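You operate a simulated robot arm through the tools that you are given. There is no shell and no other tool. Be economical: measure what you need, move in short steps, check, and stop when the job is done.

The job below is to be done with a simulated robot arm. You get a single attempt, and the scene is never put back.

Task
Connect the beige hose to the wall valve and test it with a RINSE.
Fine: coupling pushed home, clamp bar locked, valve knob ON, one run, dial back to OFF.

Only the result counts: the job must be done as asked and must still hold three seconds after the hand-in. Knocking over, shifting, dropping, spilling or breaking anything else fails it.

Robot
A 6-joint arm with a two-finger parallel gripper, fixed in place. Base frame: the origin is at the foot of the arm, x ahead of it, y to its left, z up; the work surface is at about z = 0.8. Lengths are in m, angles in rad, forces in N, time in s.
With the tool pointing down near the work surface it reaches from about 0.32 to 0.7 m from the base axis. Its first joint turns from -2.897 to 2.897 rad. Payload 4.1 kg.
The tool frame sits at the grasp point between the pads (the TCP): z along the fingers, y along the line on which they close. The tips reach 0.023 m beyond it. The gripper opens to 0.094 m. The fingers are 0.038 m wide and 0.01 m thick; the gripper's body (0.054 by 0.096 m) begins 0.039 m behind the TCP.
Orientation is that of the tool frame in the base frame, as a unit quaternion [x, y, z, w]. With the fingers straight down and closing along the base's y, the tool's x points along the base's -x, its y along +y and its z along -z.

Tools
- The arm moves only by the tool move_arm. Its argument "moves" is a list of rows, each an object of numbers (a shift or turn left out is 0, a gripper value left out holds the last): "rx", "ry", "rz": the turn, a rotation vector about the tool's x, y, z in rad; "tx", "ty", "tz": the shift along the tool's x, y, z in m; "hand": the opening, from 0 (shut) to 1 (fully open). In form: [{"rx": .., "ry": .., "rz": .., "tx": .., "ty": .., "tz": .., "hand": ..}, ...]. A call has 1 to 10 rows; each row shifts and turns the commanded pose from where the row before left it, along the tool's axes as they then stand. A row lasts 0.2 s, in which the tool goes at most 0.05 m and 0.15 rad; a call with a longer step from one row to the next is refused whole, and so is a gripper value outside its range. A pose out of reach is approached as far as the arm can. The call stops where the force on the tool passes 40 N (or 10 N more than at its start, if that is more) or the arm is blocked; 0.2 s more then pass. Each finger travels about 0.045 m/s and halts on what it meets, pressing with about 37 N; the grip force reading is that of the motor and also rises with nothing between the fingers. The clock runs only during rows and for 0.2 s after the last one: add rows that do not move to give the fingers time. The reply holds the time, the measured pose of the TCP, the force on the tool along the base axes, the opening and the grip force, in the units named above and with some noise, with the torque about the TCP (base axes, N m) and any sound that the robot's microphone picked up, and new pictures: "pictures" is both (left out), scene, wrist or none.
- Cameras (640 x 400 px; columns grow to the right, rows downward): "scene" is fixed at [0.0505, -0.4991, 1.5035]; the picture's right is [0.87, -0.50, 0.00], its down [-0.18, -0.32, -0.93] and it looks along [0.47, 0.80, -0.37] (base axes); focal length 348 px, centre (320, 200). "wrist" rides on the gripper at [0.086, 0.016, -0.074] in the tool frame; the picture's right is [-0.18, 0.98, 0.00], its down [-0.58, -0.11, -0.81] and it looks along [-0.79, -0.15, 0.59] (tool axes); focal length 243 px, centre (320, 200). There is no depth. A picture from a camera that has moved, and an enlarged one, comes with that camera's place and axes in the base frame and with its lens.
- lift_body(by): slides the trunk up (or, below 0, down) by that many m; the arm rides with it, the base frame stays. It gives what a move gives, with no picture.
- zoom(camera, box): a new picture of the part [left, top, right, bottom] of that camera's present view, enlarged. It takes no simulated time.
- close_job(): hands the job in; it is judged then, once.

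Work in short steps. Places have to be worked out from the pictures, the camera data and where the tool is seen: move nearer, look again, correct. Check each grasp and each placing, and mend what went wrong. You have 120 turns and 200 pictures in all, those below and enlarged ones among them. Open the gripper and draw the arm clear of the work before you hand the job in, unless the task says otherwise; then end with one line.

The tools are called after "Emit:" by a JSON object that holds its "name" and its "arguments". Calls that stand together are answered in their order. move_arm: Moves the arm, as the interface text tells. Its arguments: {"type":"object","properties":{"moves":{"type":"array"},"pictures":{"type":"string","enum":["both","scene","wrist","none"]}},"required":["moves"]} The other tools are called the same way: lift_body (by) slides the trunk up or down; zoom (camera, box) takes an enlarged picture of a part of a camera's view; close_job () hands the job in.

At the start:

```text
t: 0.0
position: [0.2747, 0.1137, 1.396]
ee_rot: [-0.001, 1.0, -0.001, 0.0]
wrist_force: [0.5, 0.7, -0.5]
torque: [0.01, -0.01, -0.01]
grip_width: 0.094
finger_force: 0.1
trunk travel left (down, up): [-0.525, 0.065]
```

scene: 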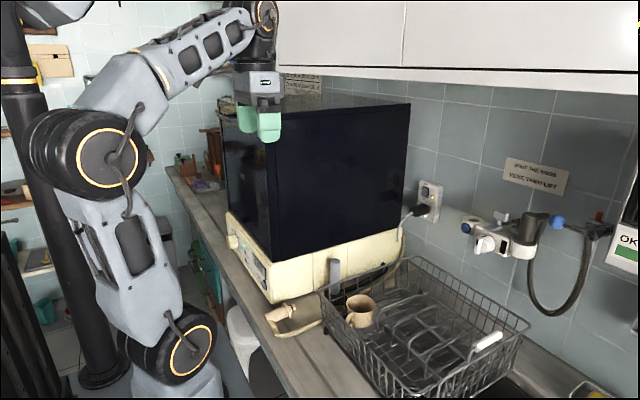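
wrist: 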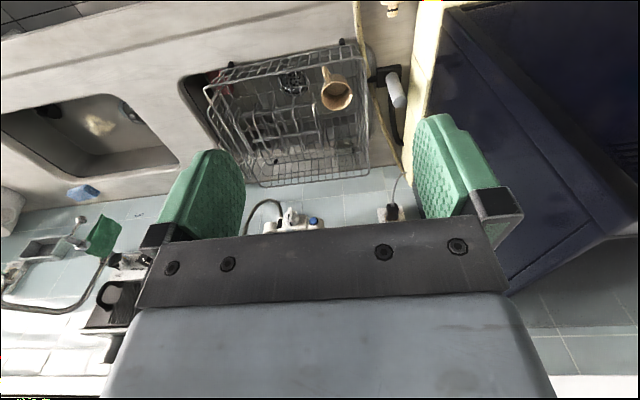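

I'll look closer at the valve area, the dishwasher-like appliance and the hose end before moving.

Emit:
{"name": "zoom", "arguments": {"camera": "scene", "box": [440, 140, 640, 340]}}

Emit:
{"name": "zoom", "arguments": {"camera": "scene", "box": [215, 200, 375, 360]}}

Emit:
{"name": "zoom", "arguments": {"camera": "wrist", "box": [230, 0, 450, 240]}}

```text
2.00 times, centred on (540, 240) of scene
camera zoom: at [0.0505, -0.4991, 1.5035], right [0.87, -0.5, 0.0], down [-0.18, -0.32, -0.93], along [0.47, 0.8, -0.37], focal length 696 px, centre (-120, 120)
```

zoom: 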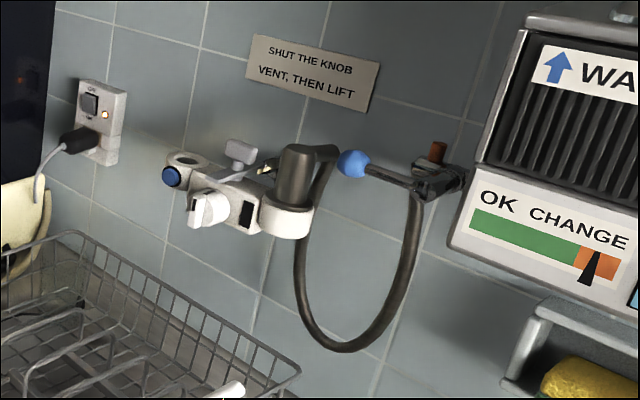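

```text
2.50 times, centred on (295, 280) of scene
camera zoom: at [0.0505, -0.4991, 1.5035], right [0.87, -0.5, 0.0], down [-0.18, -0.32, -0.93], along [0.47, 0.8, -0.37], focal length 871 px, centre (382, 0)
```

zoom: 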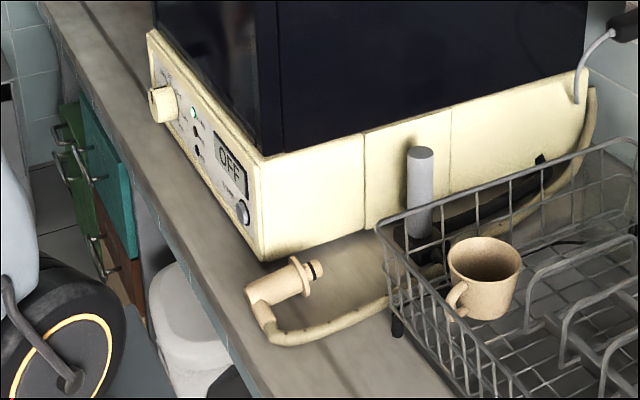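

```text
1.67 times, centred on (340, 120) of wrist
camera zoom: at [0.1871, 0.1319, 1.4712], right [0.18, 0.98, 0.0], down [0.58, -0.11, 0.81], along [0.79, -0.15, -0.59], focal length 404 px, centre (287, 333)
```

zoom: 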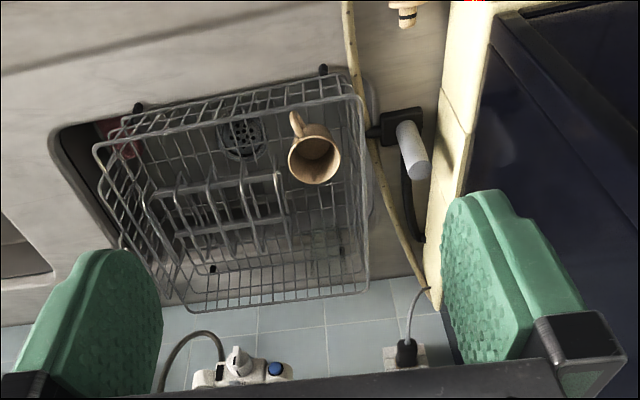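

Rough triangulation: the valve knob is near (0.76, -0.07, 1.09) and the hose coupling near (0.37, 0.25, 0.83). I'll move in front of the valve for a closer look.

Emit:
{"name": "move_arm", "arguments": {"moves": [{"tx": -0.022, "ty": -0.027, "tz": 0.025}, {"tx": -0.022, "ty": -0.027, "tz": 0.025}, {"tx": -0.022, "ty": -0.027, "tz": 0.025}, {"tx": -0.022, "ty": -0.027, "tz": 0.025}, {"tx": -0.022, "ty": -0.027, "tz": 0.025}, {"tx": -0.022, "ty": -0.027, "tz": 0.025}]}}

```text
t: 1.4
position: [0.4067, -0.0488, 1.242]
ee_rot: [0.0, 1.0, 0.0, 0.0]
wrist_force: [0.0, 0.0, 0.9]
torque: [-0.01, -0.03, 0.05]
grip_width: 0.094
finger_force: 0.0
trunk travel left (down, up): [-0.525, 0.065]
camera wrist: at [0.3202, -0.0315, 1.3187], right [0.18, 0.98, 0.0], down [0.58, -0.11, 0.81], along [0.79, -0.15, -0.59], focal length 243 px, centre (320, 200)
```

scene: 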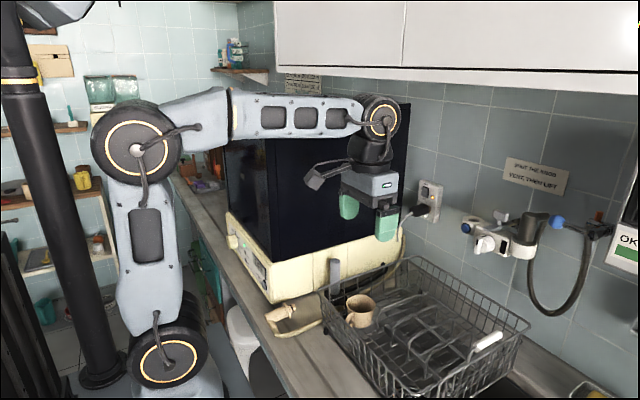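
wrist: 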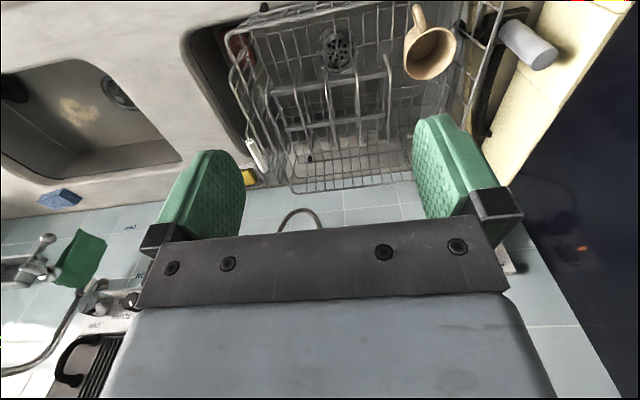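

The gripper body hides the valve from this angle, so I'll turn the tool about its own axis to swing the camera around. I'll check how it behaves on the way.

Emit:
{"name": "move_arm", "arguments": {"moves": [{"rz": 0.1496}, {"rz": 0.1496}, {"rz": 0.1496}, {"rz": 0.1496}, {"rz": 0.1496}, {"rz": 0.1496}, {"rz": 0.1496}, {"rz": 0.1496}, {"rz": 0.1496}, {"rz": 0.1496}], "pictures": "none"}}

Emit:
{"name": "move_arm", "arguments": {"moves": [{"rz": 0.1496}, {"rz": 0.1496}, {"rz": 0.1496}, {"rz": 0.1496}, {"rz": 0.1496}, {"rz": 0.1496}, {"rz": 0.1496}, {"rz": 0.1496}, {"rz": 0.1496}, {"rz": 0.1496}], "pictures": "none"}}

Emit:
{"name": "move_arm", "arguments": {"moves": [{"rz": 0.1496}, {"ry": 0.15}, {"ry": 0.15}, {"ry": 0.15}, {"ry": 0.15}, {"ry": 0.15}]}}

```text
t: 3.6
position: [0.4058, -0.0474, 1.2462]
ee_rot: [0.681, 0.732, 0.0, 0.0]
wrist_force: [-0.3, -0.1, 0.7]
torque: [0.01, -0.04, 0.0]
grip_width: 0.0938
finger_force: 0.0
trunk travel left (down, up): [-0.525, 0.065]
```

```text
t: 5.8
position: [0.406, -0.0464, 1.2464]
ee_rot: [0.997, 0.073, -0.001, 0.0]
wrist_force: [-0.8, -0.6, 0.4]
torque: [-0.01, 0.01, -0.03]
grip_width: 0.0939
finger_force: 0.0
trunk travel left (down, up): [-0.525, 0.065]
```

```text
t: 7.2
position: [0.4064, -0.0463, 1.2453]
ee_rot: [0.93, 0.0, 0.368, -0.001]
wrist_force: [0.4, 0.3, 0.0]
torque: [0.03, -0.02, 0.0]
grip_width: 0.0939
finger_force: 0.2
trunk travel left (down, up): [-0.525, 0.065]
camera wrist: at [0.4179, -0.0618, 1.3601], right [-0.13, -0.98, -0.13], down [-0.98, 0.11, 0.19], along [-0.17, 0.15, -0.97], focal length 243 px, centre (320, 200)
```

scene: 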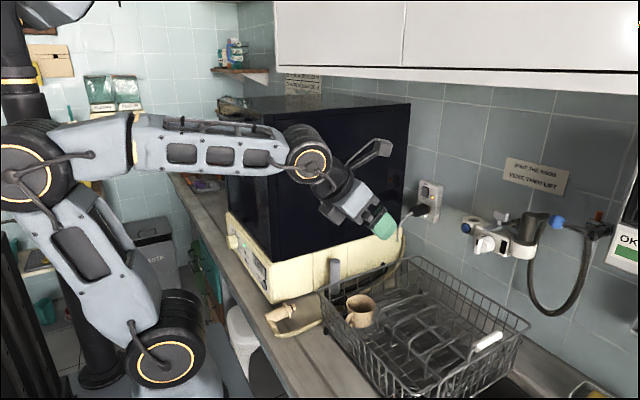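
wrist: 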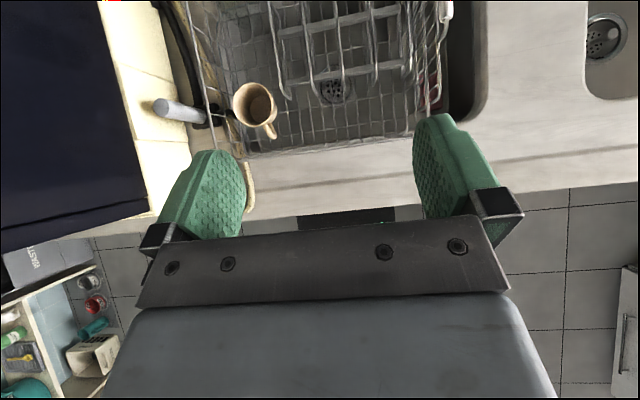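

Camera works from above now. I'll continue to horizontal for a view of the valve.

Emit:
{"name": "move_arm", "arguments": {"moves": [{"ry": 0.14}, {"ry": 0.14}, {"ry": 0.14}, {"ry": 0.14}, {"ry": 0.14}, {"ry": 0.121}, {"tx": -0.03}, {"tx": -0.02}], "pictures": "both"}}

Emit:
{"name": "zoom", "arguments": {"camera": "wrist", "box": [200, 0, 460, 180]}}

```text
t: 9.0
position: [0.4477, -0.0585, 1.2298]
ee_rot: [0.708, 0.001, 0.706, -0.001]
wrist_force: [0.3, -0.3, 0.9]
torque: [0.0, -0.02, -0.02]
grip_width: 0.0941
finger_force: 0.1
out of reach, approached as far as the arm can: row 5, 6, 7, 8
trunk travel left (down, up): [-0.525, 0.065]
camera wrist: at [0.3719, -0.0736, 1.3174], right [0.0, -0.98, -0.18], down [-0.81, 0.11, -0.58], along [0.59, 0.15, -0.79], focal length 243 px, centre (320, 200)
```

scene: 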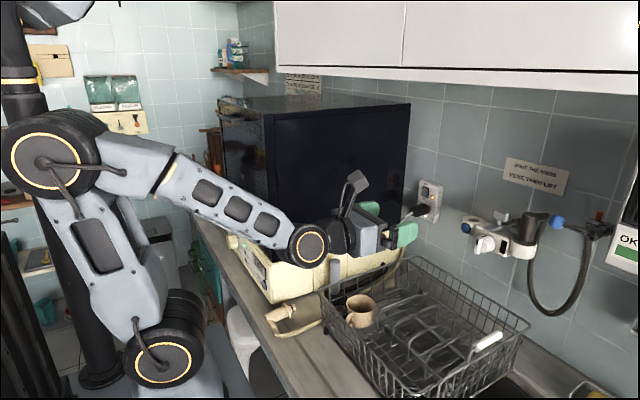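
wrist: 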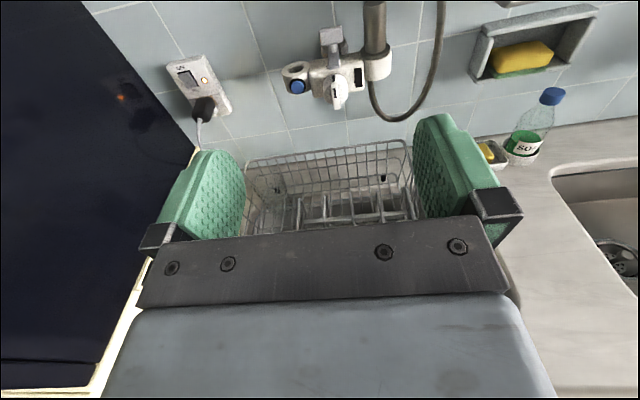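

```text
2.22 times, centred on (330, 90) of wrist
camera zoom: at [0.3719, -0.0736, 1.3174], right [0.0, -0.98, -0.18], down [-0.81, 0.11, -0.58], along [0.59, 0.15, -0.79], focal length 539 px, centre (298, 444)
```

zoom: 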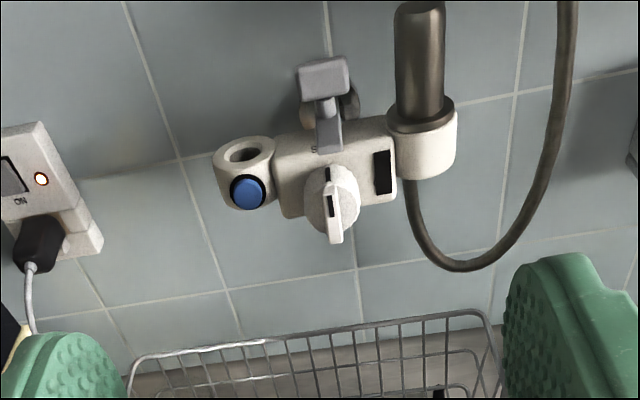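

Clear first view: a ring socket with blue button on the left, the knob, a grey lever and a cup with a dark plug on the right. I'll go closer and a bit higher for detail.

Emit:
{"name": "move_arm", "arguments": {"moves": [{"tz": 0.03, "tx": 0.02}, {"tz": 0.03, "tx": 0.02}, {"tz": 0.03, "tx": 0.02}, {"tz": 0.02, "tx": 0.02}], "pictures": "none"}}

Emit:
{"name": "zoom", "arguments": {"camera": "wrist", "box": [180, 0, 500, 200]}}

Emit:
{"name": "zoom", "arguments": {"camera": "scene", "box": [450, 190, 620, 290]}}

```text
t: 10.0
position: [0.5577, -0.0574, 1.3104]
ee_rot: [0.708, -0.001, 0.706, 0.0]
wrist_force: [-0.8, -0.8, 0.7]
torque: [0.03, -0.01, -0.05]
grip_width: 0.094
finger_force: 0.0
trunk travel left (down, up): [-0.525, 0.065]
```

```text
2.00 times, centred on (340, 100) of wrist
camera zoom: at [0.4831, -0.0725, 1.3974], right [0.0, -0.98, -0.19], down [-0.81, 0.11, -0.58], along [0.59, 0.15, -0.79], focal length 485 px, centre (280, 400)
```

zoom: 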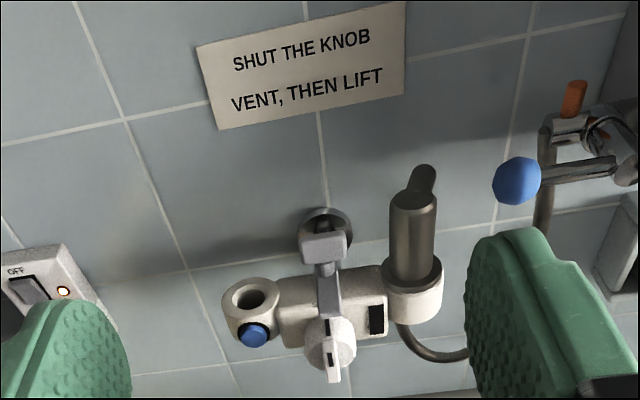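

```text
3.76 times, centred on (535, 240) of scene
camera zoom: at [0.0505, -0.4991, 1.5035], right [0.87, -0.5, 0.0], down [-0.18, -0.32, -0.93], along [0.47, 0.8, -0.37], focal length 1311 px, centre (-489, 49)
```

zoom: 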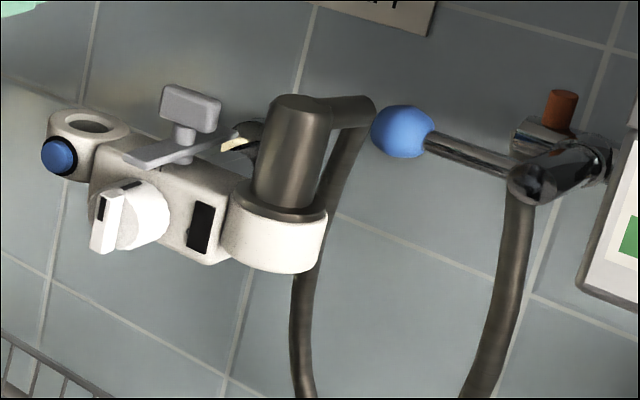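

The zoom renders sharply, so I'll zoom more tightly on the valve and the beige coupling.

Emit:
{"name": "zoom", "arguments": {"camera": "wrist", "box": [280, 80, 420, 200]}}

Emit:
{"name": "zoom", "arguments": {"camera": "scene", "box": [455, 205, 545, 262]}}

Emit:
{"name": "zoom", "arguments": {"camera": "scene", "box": [262, 285, 352, 342]}}

Emit:
{"name": "zoom", "arguments": {"camera": "scene", "box": [222, 215, 292, 300]}}

```text
3.33 times, centred on (350, 140) of wrist
camera zoom: at [0.4831, -0.0725, 1.3974], right [0.0, -0.98, -0.19], down [-0.81, 0.11, -0.58], along [0.59, 0.15, -0.79], focal length 809 px, centre (220, 400)
```

zoom: 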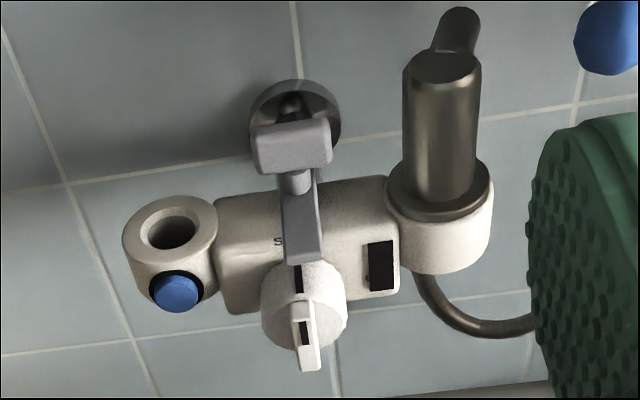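

```text
7.02 times, centred on (500, 234) of scene
camera zoom: at [0.0505, -0.4991, 1.5035], right [0.87, -0.5, 0.0], down [-0.18, -0.32, -0.93], along [0.47, 0.8, -0.37], focal length 2444 px, centre (-943, -35)
```

zoom: 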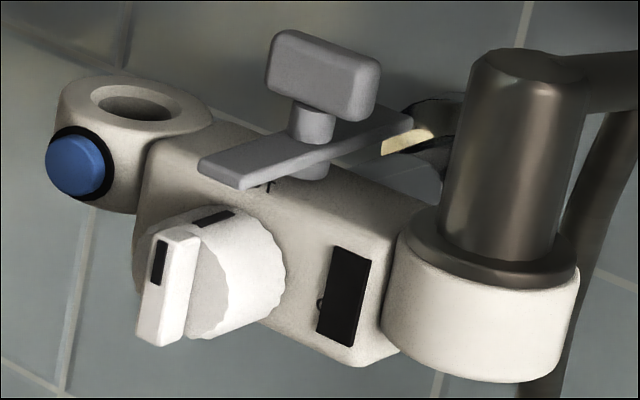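

```text
7.02 times, centred on (307, 314) of scene
camera zoom: at [0.0505, -0.4991, 1.5035], right [0.87, -0.5, 0.0], down [-0.18, -0.32, -0.93], along [0.47, 0.8, -0.37], focal length 2444 px, centre (411, -596)
```

zoom: 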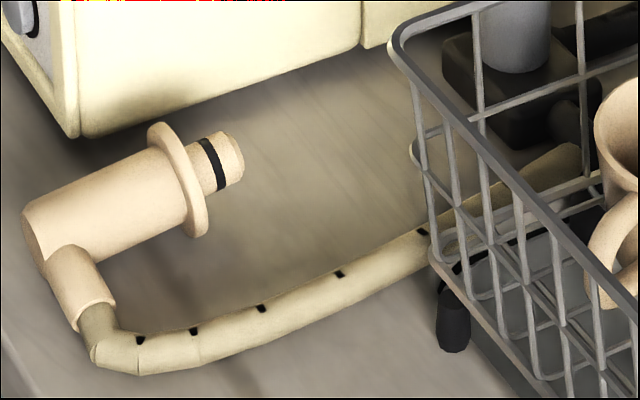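

```text
4.71 times, centred on (257, 258) of scene
camera zoom: at [0.0505, -0.4991, 1.5035], right [0.87, -0.5, 0.0], down [-0.18, -0.32, -0.93], along [0.47, 0.8, -0.37], focal length 1639 px, centre (616, -71)
```

zoom: 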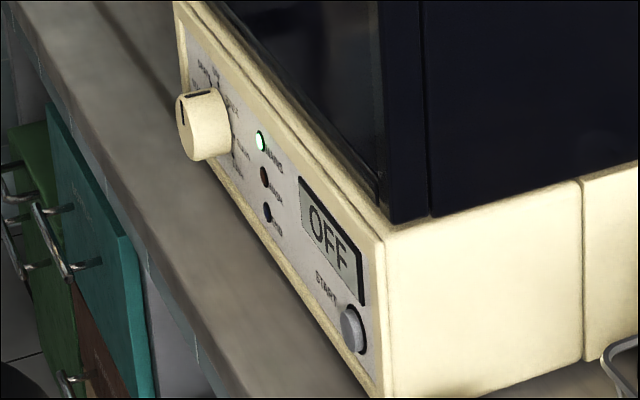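

The grey bar is currently crossways (unlocked), and both sockets accept a vertical flanged plug. I need to read the valve's front face, so I'll pitch the camera up to look at it straight on.

Emit:
{"name": "move_arm", "arguments": {"moves": [{"ry": 0.15}, {"ry": 0.15}, {"ry": 0.15}, {"ry": 0.15}, {"ry": 0.15}, {"tx": -0.038, "tz": -0.0127}, {"tx": -0.038, "tz": -0.0127}, {"tx": -0.038, "tz": -0.0127}]}}

Emit:
{"name": "zoom", "arguments": {"camera": "wrist", "box": [200, 100, 480, 270]}}

```text
t: 11.8
position: [0.5819, -0.1473, 1.2073]
ee_rot: [0.401, 0.005, 0.916, -0.002]
wrist_force: [-0.3, 0.6, 0.8]
torque: [0.0, 0.03, 0.03]
grip_width: 0.0942
finger_force: 0.2
out of reach, approached as far as the arm can: row 2, 3, 4, 5, 6, 7, 8
trunk travel left (down, up): [-0.525, 0.065]
camera wrist: at [0.4663, -0.1646, 1.2197], right [0.13, -0.98, -0.13], down [-0.2, 0.1, -0.98], along [0.97, 0.16, -0.18], focal length 243 px, centre (320, 200)
```

scene: 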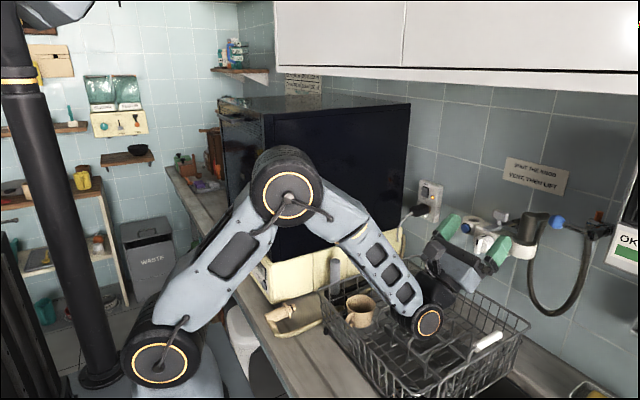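
wrist: 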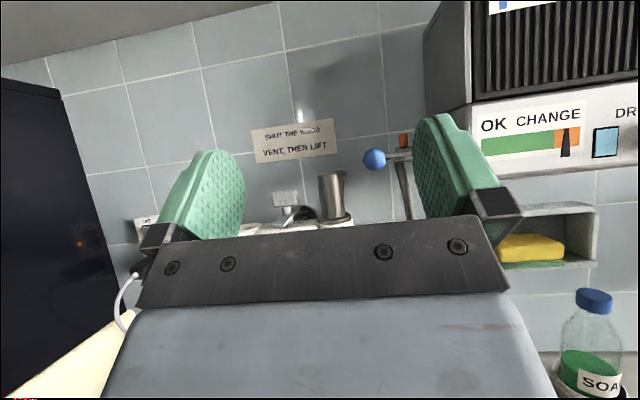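

```text
2.29 times, centred on (340, 185) of wrist
camera zoom: at [0.4663, -0.1646, 1.2197], right [0.13, -0.98, -0.13], down [-0.2, 0.1, -0.98], along [0.97, 0.16, -0.18], focal length 555 px, centre (274, 234)
```

zoom: 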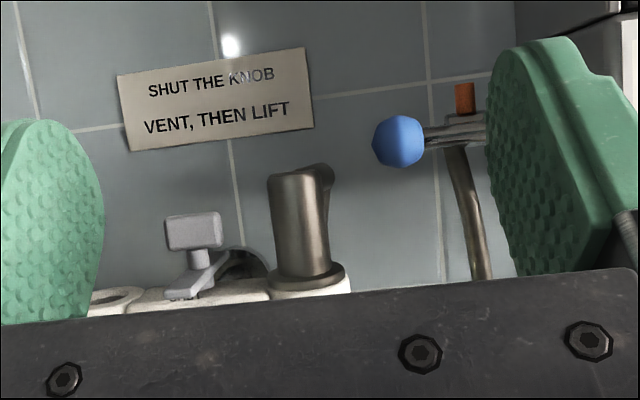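

The gripper body hides the valve front at this pitch; I'll back off the pitch and recentre in y.

Emit:
{"name": "move_arm", "arguments": {"moves": [{"tx": 0.03}, {"ry": -0.133, "ty": -0.03}, {"ry": -0.133, "ty": -0.03}, {"ry": -0.134, "ty": -0.03}]}}

Emit:
{"name": "zoom", "arguments": {"camera": "wrist", "box": [240, 100, 430, 230]}}

```text
t: 12.8
position: [0.5536, -0.0891, 1.2317]
ee_rot: [0.575, 0.003, 0.818, -0.002]
wrist_force: [0.3, 0.5, 0.0]
torque: [-0.03, -0.01, 0.02]
grip_width: 0.0941
finger_force: 0.1
out of reach, approached as far as the arm can: row 2, 3, 4
trunk travel left (down, up): [-0.525, 0.065]
camera wrist: at [0.4522, -0.1042, 1.2879], right [0.07, -0.98, -0.17], down [-0.56, 0.1, -0.82], along [0.82, 0.15, -0.55], focal length 243 px, centre (320, 200)
```

scene: 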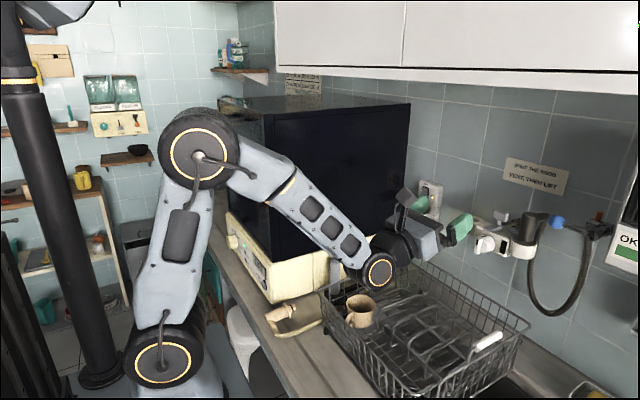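
wrist: 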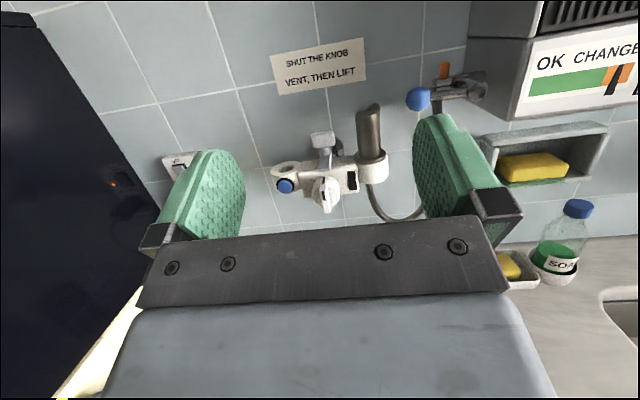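

```text
3.08 times, centred on (335, 165) of wrist
camera zoom: at [0.4522, -0.1042, 1.2879], right [0.07, -0.98, -0.17], down [-0.56, 0.1, -0.82], along [0.82, 0.15, -0.55], focal length 746 px, centre (274, 308)
```

zoom: 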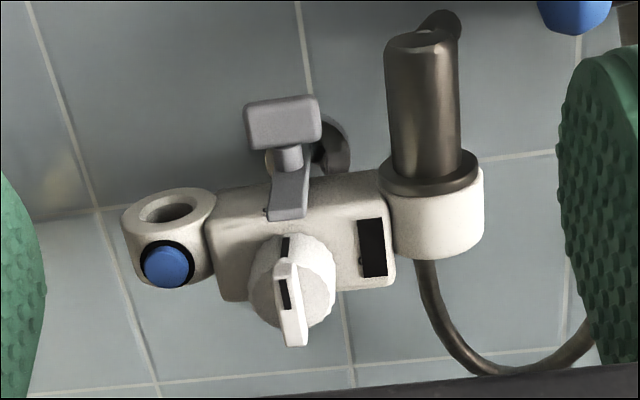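

Zooming further to read any marks around the knob and the black window.

Emit:
{"name": "zoom", "arguments": {"camera": "wrist", "box": [268, 125, 372, 215]}}

Emit:
{"name": "zoom", "arguments": {"camera": "wrist", "box": [305, 150, 365, 215]}}

Emit:
{"name": "zoom", "arguments": {"camera": "scene", "box": [470, 205, 530, 262]}}

```text
4.44 times, centred on (320, 170) of wrist
camera zoom: at [0.4522, -0.1042, 1.2879], right [0.07, -0.98, -0.17], down [-0.56, 0.1, -0.82], along [0.82, 0.15, -0.55], focal length 1078 px, centre (320, 333)
```

zoom: 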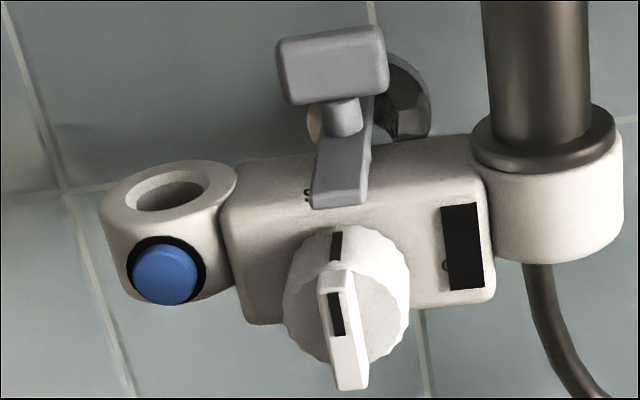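

```text
6.15 times, centred on (335, 182) of wrist
camera zoom: at [0.4522, -0.1042, 1.2879], right [0.07, -0.98, -0.17], down [-0.56, 0.1, -0.82], along [0.82, 0.15, -0.55], focal length 1493 px, centre (228, 308)
```

zoom: 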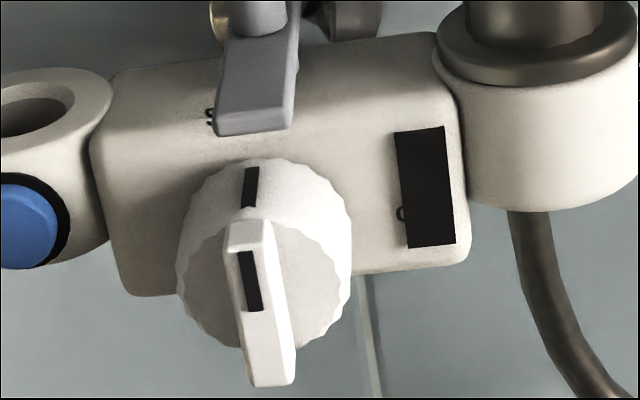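

```text
7.02 times, centred on (500, 234) of scene
camera zoom: at [0.0505, -0.4991, 1.5035], right [0.87, -0.5, 0.0], down [-0.18, -0.32, -0.93], along [0.47, 0.8, -0.37], focal length 2444 px, centre (-943, -35)
```

zoom: 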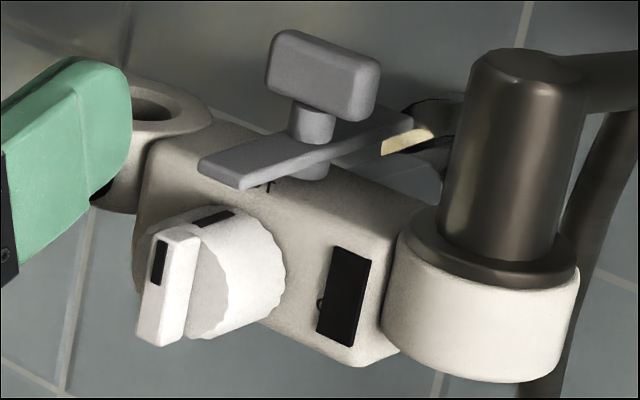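

The visible "S…" by the bar and "O…" by the black window suggest SHUT at the top and ON to the right, with the knob at SHUT now. I'll look from above to check the socket interior and the lettering under the bar.

Emit:
{"name": "move_arm", "arguments": {"moves": [{"ry": -0.117, "tx": 0.02}, {"ry": -0.117, "tx": 0.02}, {"ry": -0.112, "tx": 0.01}, {"tz": 0.035, "ty": -0.01, "tx": 0.005}, {"tz": 0.035, "ty": -0.01, "tx": 0.005}, {"tz": 0.035, "ty": -0.01, "tx": 0.005}, {"tz": 0.03, "ty": -0.01}]}}

Emit:
{"name": "zoom", "arguments": {"camera": "wrist", "box": [250, 110, 410, 230]}}

```text
t: 14.4
position: [0.676, -0.0483, 1.2946]
ee_rot: [0.706, -0.001, 0.708, 0.0]
wrist_force: [0.5, -0.3, 0.2]
torque: [-0.05, 0.03, -0.01]
grip_width: 0.0942
finger_force: 0.1
trunk travel left (down, up): [-0.525, 0.065]
camera wrist: at [0.5999, -0.0638, 1.3808], right [0.0, -0.98, -0.18], down [-0.81, 0.11, -0.58], along [0.59, 0.15, -0.79], focal length 243 px, centre (320, 200)
```

scene: 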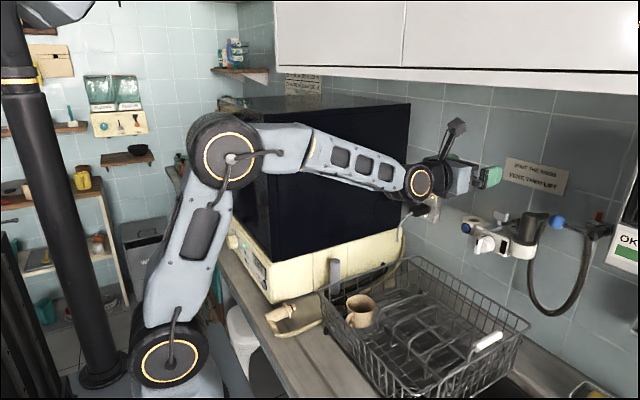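
wrist: 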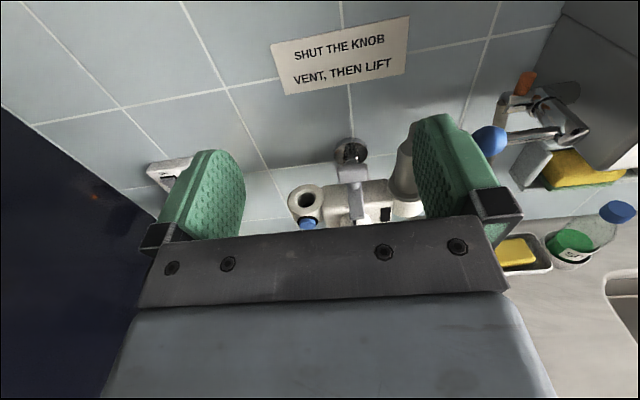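

```text
3.33 times, centred on (330, 170) of wrist
camera zoom: at [0.5999, -0.0638, 1.3808], right [0.0, -0.98, -0.18], down [-0.81, 0.11, -0.58], along [0.59, 0.15, -0.79], focal length 809 px, centre (287, 300)
```

zoom: 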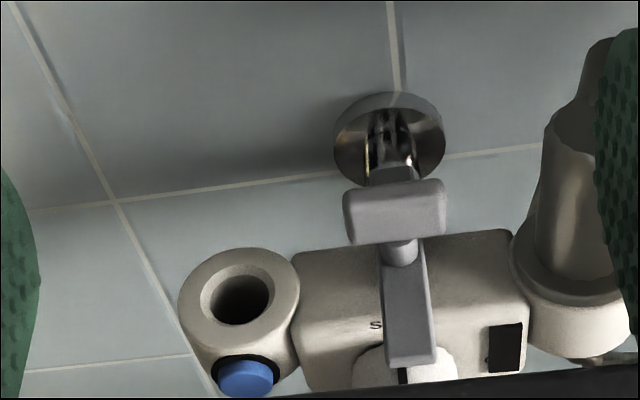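

The wall pipe feeds the body from behind, so the left ring (free, with the vent button) is the port for the beige hose and the dark plug stays put. I'll back off, point down and go look at the beige coupling.

Emit:
{"name": "move_arm", "arguments": {"moves": [{"tz": -0.045, "ty": -0.02}, {"tz": -0.045, "ty": -0.02}, {"tz": -0.045, "ty": -0.02}, {"tz": -0.045, "ty": -0.02}, {"ry": -0.15}, {"ry": -0.15}, {"ry": -0.15}, {"ry": -0.15}, {"ry": -0.15}, {"ry": -0.15}], "pictures": "none"}}

Emit:
{"name": "move_arm", "arguments": {"moves": [{"ry": -0.15}, {"ry": -0.15}, {"ry": -0.15}, {"ry": -0.15}, {"ry": -0.071}, {"rz": 0.15}, {"rz": 0.15}, {"rz": 0.15}, {"rz": 0.15}, {"rz": 0.15}], "pictures": "none"}}

Emit:
{"name": "move_arm", "arguments": {"moves": [{"rz": 0.15}, {"rz": 0.15}, {"rz": 0.15}, {"rz": 0.15}, {"rz": 0.15}, {"rz": 0.15}, {"rz": 0.15}, {"rz": 0.15}, {"rz": 0.15}, {"rz": 0.15}], "pictures": "none"}}

Emit:
{"name": "move_arm", "arguments": {"moves": [{"rz": 0.15}, {"rz": 0.15}, {"rz": 0.15}, {"rz": 0.15}, {"rz": 0.15}, {"rz": 0.142}]}}

```text
t: 16.6
position: [0.4892, -0.0192, 1.311]
ee_rot: [0.919, 0.016, 0.394, -0.012]
wrist_force: [-0.3, -0.1, -0.1]
torque: [0.02, 0.07, 0.0]
grip_width: 0.0942
finger_force: 0.0
out of reach, approached as far as the arm can: row 1, 2, 3, 4, 6, 7
trunk travel left (down, up): [-0.525, 0.065]
```

```text
t: 18.8
position: [0.352, -0.2793, 1.2716]
ee_rot: [0.939, -0.337, 0.067, -0.036]
wrist_force: [0.3, -0.8, -0.4]
torque: [-0.02, -0.01, -0.04]
grip_width: 0.094
finger_force: 0.1
out of reach, approached as far as the arm can: row 3, 4, 6, 7, 8, 9, 10
trunk travel left (down, up): [-0.525, 0.065]
```

```text
t: 21.0
position: [-0.1503, -0.2662, 1.1684]
ee_rot: [-0.456, 0.887, -0.03, 0.069]
wrist_force: [-0.1, -0.2, -0.5]
torque: [0.01, 0.01, 0.03]
grip_width: 0.0939
finger_force: 0.1
out of reach, approached as far as the arm can: row 1, 2, 3, 4, 5, 6, 7, 8, 9, 10
trunk travel left (down, up): [-0.525, 0.065]
```

```text
t: 21.9
position: [-0.2435, -0.1347, 1.1524]
ee_rot: [-0.244, 0.967, -0.021, 0.062]
wrist_force: [-2.3, 0.4, 0.2]
torque: [0.01, -0.18, 0.08]
grip_width: 0.094
finger_force: 0.0
out of reach, approached as far as the arm can: row 1, 2, 3, 4
trunk travel left (down, up): [-0.525, 0.065]
stopped in row 4: the force on the tool passed its limit (the readings are from after the stop); the commanded pose is now the measured one
camera wrist: at [-0.3361, -0.1593, 1.2151], right [-0.3, 0.95, -0.05], down [0.46, 0.19, 0.87], along [0.84, 0.24, -0.49], focal length 243 px, centre (320, 200)
```

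scene: 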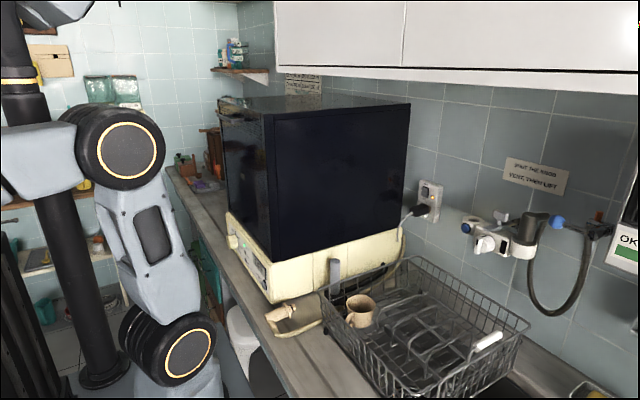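
wrist: 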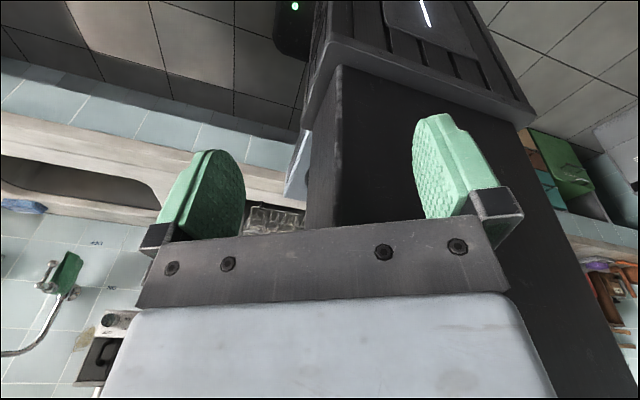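

The last wrist turn ran into a joint limit and the arm swung round behind itself, touching something lightly. I'll unwind carefully by moving out in -y first, with a picture.

Emit:
{"name": "move_arm", "arguments": {"moves": [{"tx": 0.0188, "ty": -0.035}, {"tx": 0.0188, "ty": -0.035}, {"tx": 0.0188, "ty": -0.035}, {"tx": 0.0188, "ty": -0.035}], "pictures": "wrist"}}

```text
t: 22.9
position: [-0.2811, -0.1573, 1.1417]
ee_rot: [-0.25, 0.966, -0.026, 0.062]
wrist_force: [-0.4, 0.3, -0.4]
torque: [0.06, -0.03, 0.0]
grip_width: 0.0942
finger_force: 0.0
out of reach, approached as far as the arm can: row 1, 2, 3, 4
trunk travel left (down, up): [-0.525, 0.065]
camera wrist: at [-0.3736, -0.1824, 1.2046], right [-0.31, 0.95, -0.06], down [0.45, 0.2, 0.87], along [0.84, 0.25, -0.49], focal length 243 px, centre (320, 200)
```

wrist: 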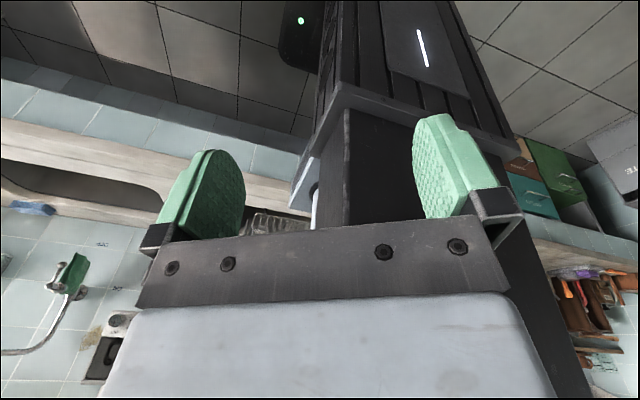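

The whole swing was a base-joint rotation, so I'll reverse it as a rigid rotation about the base axis.

Emit:
{"name": "move_arm", "arguments": {"moves": [{"ty": -0.038, "rz": -0.12}, {"ty": -0.038, "rz": -0.12}, {"ty": -0.038, "rz": -0.12}, {"ty": -0.038, "rz": -0.12}, {"ty": -0.038, "rz": -0.12}, {"ty": -0.038, "rz": -0.12}, {"ty": -0.038, "rz": -0.12}, {"ty": -0.038, "rz": -0.12}], "pictures": "none"}}

Emit:
{"name": "move_arm", "arguments": {"moves": [{"ty": -0.038, "rz": -0.12}, {"ty": -0.038, "rz": -0.12}, {"ty": -0.038, "rz": -0.12}, {"ty": -0.038, "rz": -0.12}, {"ty": -0.038, "rz": -0.12}, {"ty": -0.038, "rz": -0.12}, {"ty": -0.038, "rz": -0.12}, {"ty": -0.038, "rz": -0.12}], "pictures": "scene"}}

```text
t: 24.6
position: [-0.0481, -0.3339, 1.1739]
ee_rot: [-0.664, 0.745, -0.046, 0.045]
wrist_force: [0.6, -0.3, -0.8]
torque: [-0.01, -0.02, -0.02]
grip_width: 0.094
finger_force: 0.1
trunk travel left (down, up): [-0.525, 0.065]
```

```text
t: 26.4
position: [0.2256, -0.2436, 1.2096]
ee_rot: [0.933, -0.354, 0.062, -0.019]
wrist_force: [0.0, -0.1, 0.3]
torque: [-0.04, 0.0, -0.02]
grip_width: 0.094
finger_force: 0.1
trunk travel left (down, up): [-0.525, 0.065]
```

scene: 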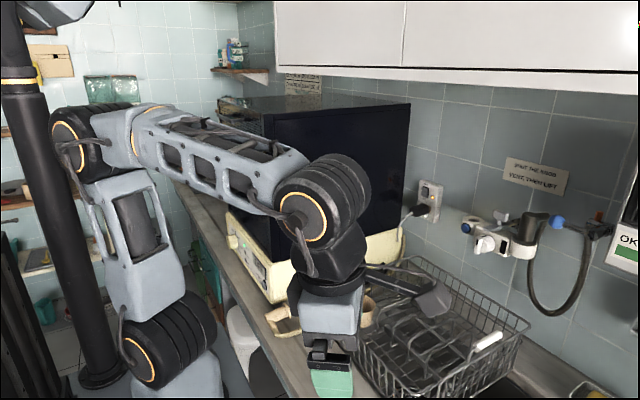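

Unwound successfully. I'll rotate to straight ahead and then turn the wrist back toward its starting yaw, the opposite way this time.

Emit:
{"name": "move_arm", "arguments": {"moves": [{"ty": -0.0395, "rz": -0.12}, {"ty": -0.0395, "rz": -0.12}, {"ty": -0.0395, "rz": -0.12}, {"ty": -0.0395, "rz": -0.12}, {"ty": -0.0395, "rz": -0.12}, {"ty": -0.0395, "rz": -0.12}, {"rz": -0.15}, {"rz": -0.15}, {"rz": -0.15}, {"rz": -0.15}], "pictures": "none"}}

Emit:
{"name": "move_arm", "arguments": {"moves": [{"rz": -0.15}, {"rz": -0.15}, {"rz": -0.15}, {"rz": -0.15}, {"rz": -0.15}, {"rz": -0.15}, {"rz": -0.15}, {"rz": -0.15}, {"rz": -0.15}, {"rz": -0.15}], "pictures": "scene"}}

```text
t: 28.6
position: [0.3217, -0.0342, 1.2188]
ee_rot: [0.954, 0.293, 0.061, 0.023]
wrist_force: [-0.1, -0.3, 0.0]
torque: [-0.01, 0.04, -0.01]
grip_width: 0.0942
finger_force: 0.0
trunk travel left (down, up): [-0.525, 0.065]
```

```text
t: 30.9
position: [0.3215, -0.035, 1.2201]
ee_rot: [0.498, 0.865, 0.028, 0.059]
wrist_force: [0.8, 0.2, -0.2]
torque: [0.03, -0.04, 0.0]
grip_width: 0.0939
finger_force: 0.0
trunk travel left (down, up): [-0.525, 0.065]
```

scene: 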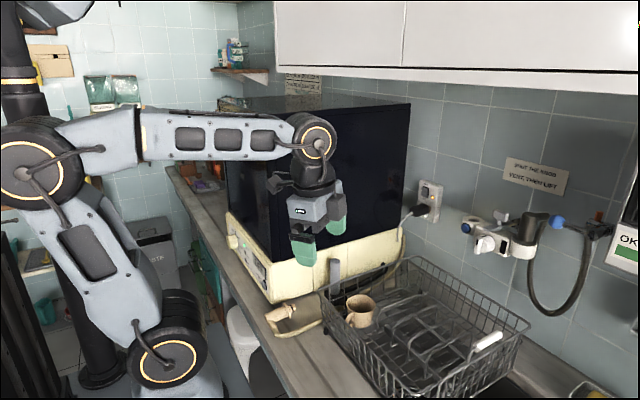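

I'll finish the yaw, correct the small residual tilt and move over toward the coupling for a look.

Emit:
{"name": "move_arm", "arguments": {"moves": [{"rz": -0.15}, {"rz": -0.15}, {"rz": -0.15}, {"rz": -0.15}, {"rz": -0.15}, {"rz": -0.15}, {"rz": -0.147}, {"ry": 0.13}], "pictures": "none"}}

Emit:
{"name": "move_arm", "arguments": {"moves": [{"ty": 0.04, "tx": 0.01}, {"ty": 0.04, "tx": 0.01}, {"ty": 0.04, "tx": 0.01}, {"ty": 0.04, "tx": 0.01}, {"ty": 0.04}, {"ty": 0.04, "tz": 0.03}, {"tz": 0.04}]}}

```text
t: 32.6
position: [0.3223, -0.0353, 1.2189]
ee_rot: [0.001, 1.0, -0.004, -0.001]
wrist_force: [-0.2, -0.1, -0.5]
torque: [0.0, -0.01, 0.01]
grip_width: 0.0943
finger_force: 0.0
trunk travel left (down, up): [-0.525, 0.065]
```

```text
t: 34.2
position: [0.2835, 0.2052, 1.1475]
ee_rot: [0.001, 1.0, -0.004, 0.0]
wrist_force: [-0.1, -0.8, -0.6]
torque: [0.03, -0.03, 0.0]
grip_width: 0.0941
finger_force: 0.1
trunk travel left (down, up): [-0.525, 0.065]
camera wrist: at [0.196, 0.2239, 1.2215], right [0.19, 0.98, -0.01], down [0.58, -0.1, 0.81], along [0.79, -0.16, -0.59], focal length 243 px, centre (320, 200)
```

scene: 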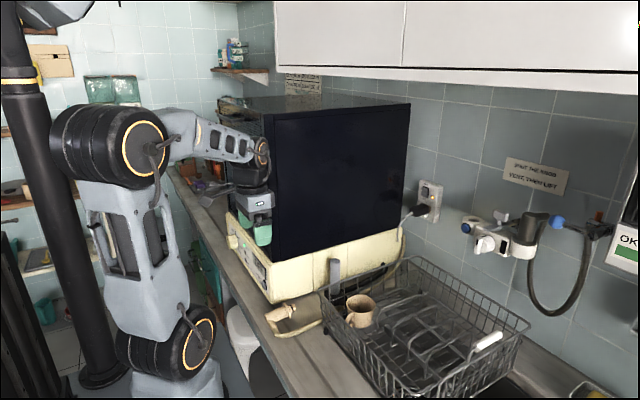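
wrist: 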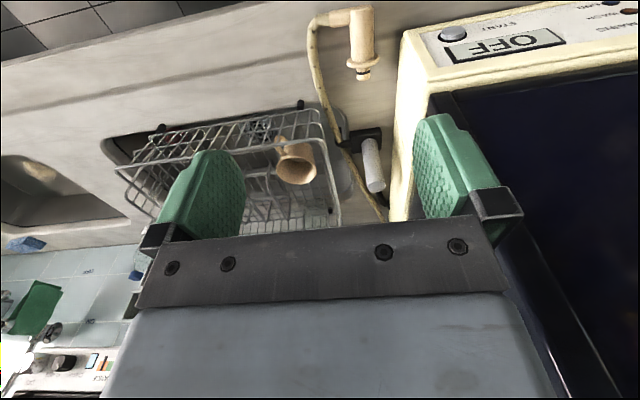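

The coupling lies along +x: body x≈0.315–0.38, y≈0.25, with the elbow toward -y near x≈0.33. The machine's side wall is at y≈0.305, so I'll part-close the hand, tilt slightly away from the wall and come nearer.

Emit:
{"name": "move_arm", "arguments": {"moves": [{"hand": 0.68, "rx": -0.15}, {"tx": -0.025, "ty": 0.005, "tz": 0.04}, {"tx": -0.025, "ty": 0.0, "tz": 0.04}, {"tx": -0.025, "ty": 0.0, "tz": 0.04}]}}

Emit:
{"name": "zoom", "arguments": {"camera": "wrist", "box": [230, 0, 470, 150]}}

```text
t: 35.2
position: [0.353, 0.2231, 1.0293]
ee_rot: [0.002, 0.997, 0.071, 0.0]
wrist_force: [0.0, -0.7, -0.9]
torque: [-0.03, 0.05, -0.02]
grip_width: 0.064
finger_force: 0.0
trunk travel left (down, up): [-0.525, 0.065]
camera wrist: at [0.2665, 0.2308, 1.1062], right [0.19, 0.97, 0.14], down [0.58, -0.22, 0.78], along [0.79, -0.07, -0.61], focal length 243 px, centre (320, 200)
```

scene: 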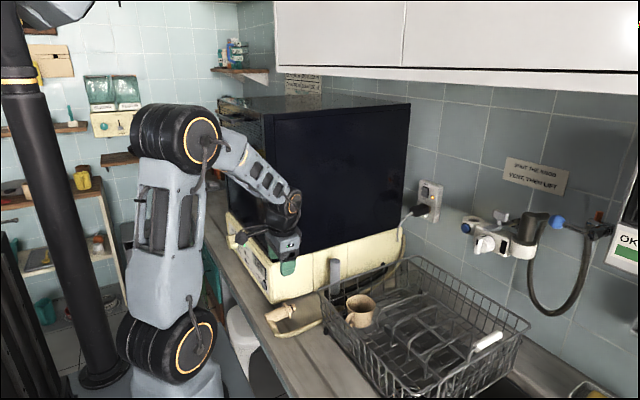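
wrist: 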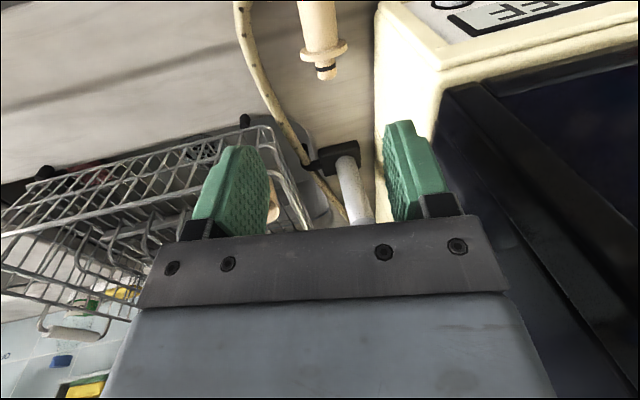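

```text
2.67 times, centred on (350, 75) of wrist
camera zoom: at [0.2665, 0.2308, 1.1062], right [0.19, 0.97, 0.14], down [0.58, -0.22, 0.78], along [0.79, -0.07, -0.61], focal length 647 px, centre (240, 533)
```

zoom: 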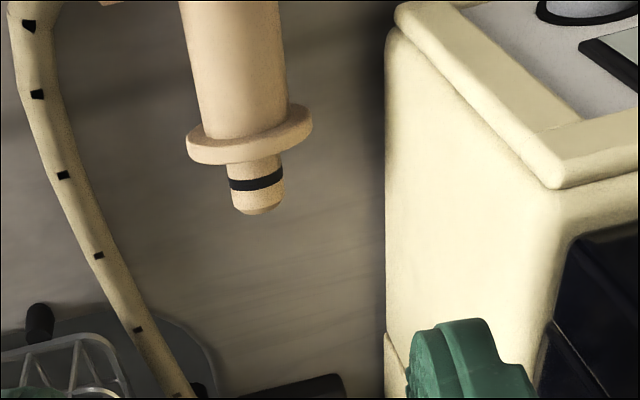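

Flange sits near x≈0.378 with the axis at y≈0.251. I'll hover just above the body, at about x=0.357, and check alignment.

Emit:
{"name": "move_arm", "arguments": {"moves": [{"tx": -0.002, "ty": 0.0035, "tz": 0.045}, {"tx": -0.002, "ty": 0.004, "tz": 0.045}, {"tz": 0.02}]}}

Emit:
{"name": "zoom", "arguments": {"camera": "wrist", "box": [220, 0, 460, 150]}}

Emit:
{"name": "zoom", "arguments": {"camera": "scene", "box": [240, 240, 360, 340]}}

```text
t: 36.0
position: [0.3613, 0.2476, 0.9235]
ee_rot: [0.001, 0.998, 0.07, 0.0]
wrist_force: [-0.6, -1.2, 0.6]
torque: [0.0, 0.01, 0.03]
grip_width: 0.0641
finger_force: 0.1
trunk travel left (down, up): [-0.525, 0.065]
camera wrist: at [0.274, 0.2543, 0.9998], right [0.19, 0.97, 0.14], down [0.58, -0.22, 0.78], along [0.79, -0.07, -0.61], focal length 243 px, centre (320, 200)
```

scene: 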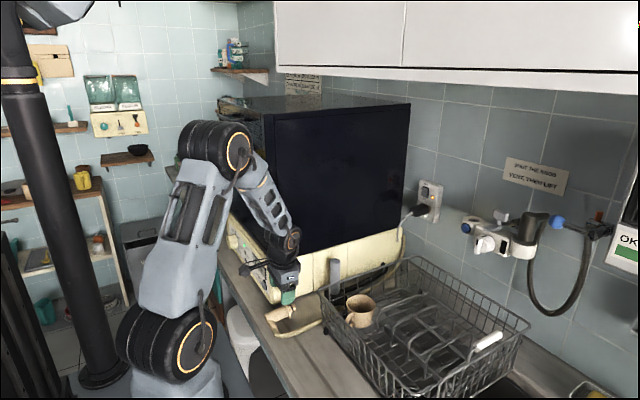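
wrist: 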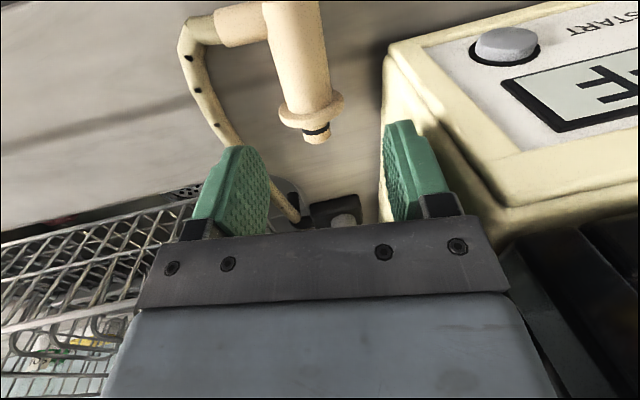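

```text
2.67 times, centred on (340, 75) of wrist
camera zoom: at [0.274, 0.2543, 0.9998], right [0.19, 0.97, 0.14], down [0.58, -0.22, 0.78], along [0.79, -0.07, -0.61], focal length 647 px, centre (267, 533)
```

zoom: 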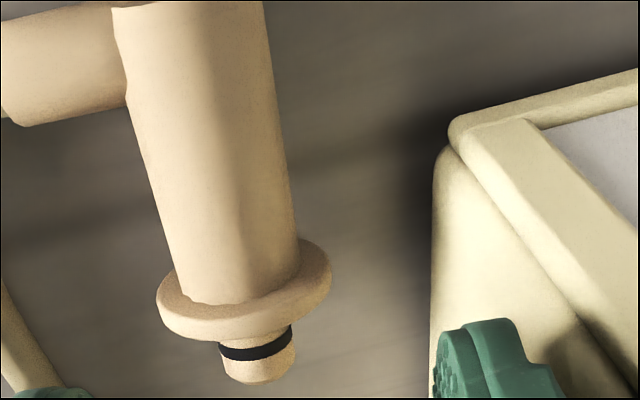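

```text
4.00 times, centred on (300, 290) of scene
camera zoom: at [0.0505, -0.4991, 1.5035], right [0.87, -0.5, 0.0], down [-0.18, -0.32, -0.93], along [0.47, 0.8, -0.37], focal length 1393 px, centre (400, -160)
```

zoom: 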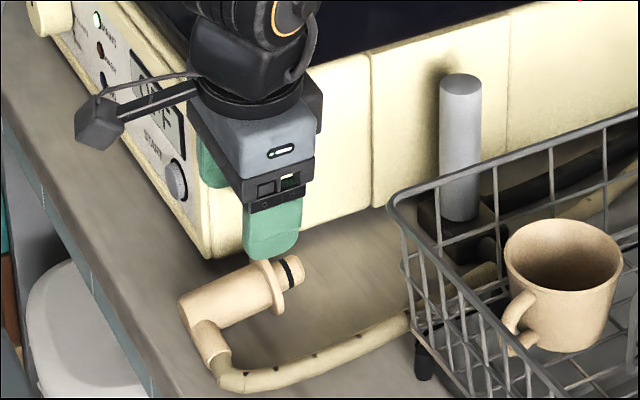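

Free gripping length is x≈0.330–0.372, y≈0.249, so I'll centre on x≈0.351 and descend to just above the counter.

Emit:
{"name": "move_arm", "arguments": {"moves": [{"tx": 0.0095, "ty": -0.004, "tz": 0.03}, {"ty": -0.004, "tz": 0.03}, {"ty": -0.004, "tz": 0.028}]}}

Emit:
{"name": "zoom", "arguments": {"camera": "scene", "box": [240, 260, 340, 340]}}

```text
t: 36.9
position: [0.3526, 0.249, 0.8441]
ee_rot: [0.002, 0.997, 0.073, -0.001]
wrist_force: [-7.3, -5.7, 22.3]
torque: [-1.03, 0.12, -0.29]
grip_width: 0.0649
finger_force: 1.4
trunk travel left (down, up): [-0.525, 0.065]
stopped in row 3: the force on the tool passed its limit (the readings are from after the stop); the commanded pose is now the measured one
camera wrist: at [0.2662, 0.2557, 0.9208], right [0.19, 0.97, 0.14], down [0.58, -0.23, 0.78], along [0.79, -0.06, -0.61], focal length 243 px, centre (320, 200)
```

scene: 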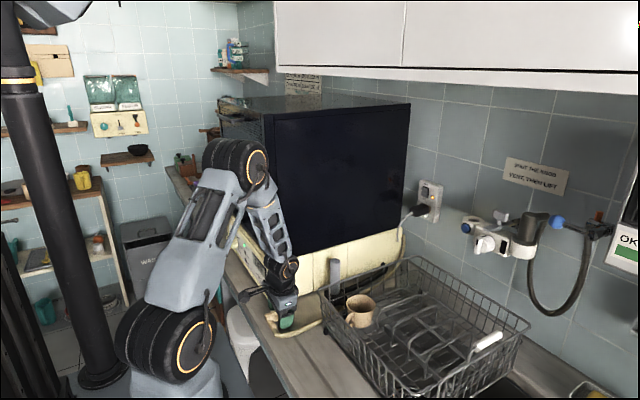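
wrist: 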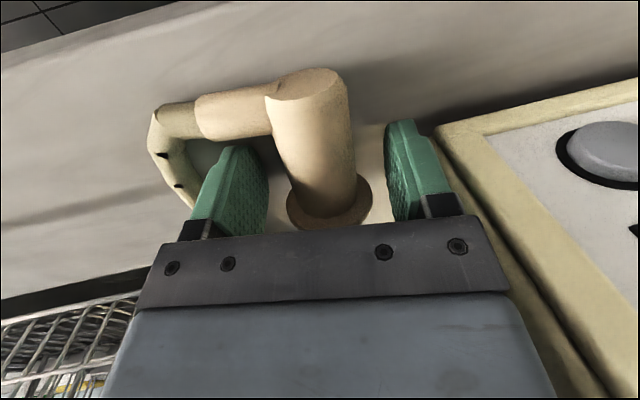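

```text
5.00 times, centred on (290, 300) of scene
camera zoom: at [0.0505, -0.4991, 1.5035], right [0.87, -0.5, 0.0], down [-0.18, -0.32, -0.93], along [0.47, 0.8, -0.37], focal length 1741 px, centre (470, -300)
```

zoom: 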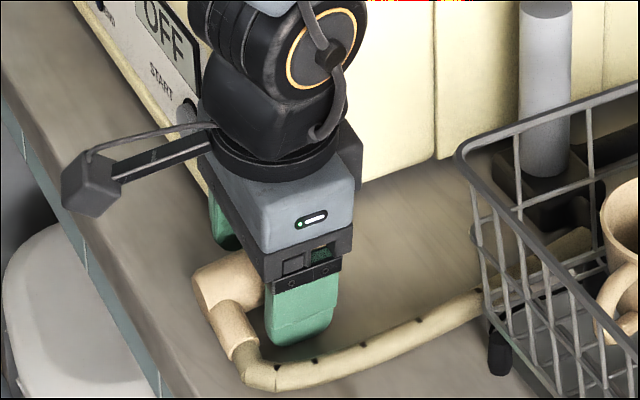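

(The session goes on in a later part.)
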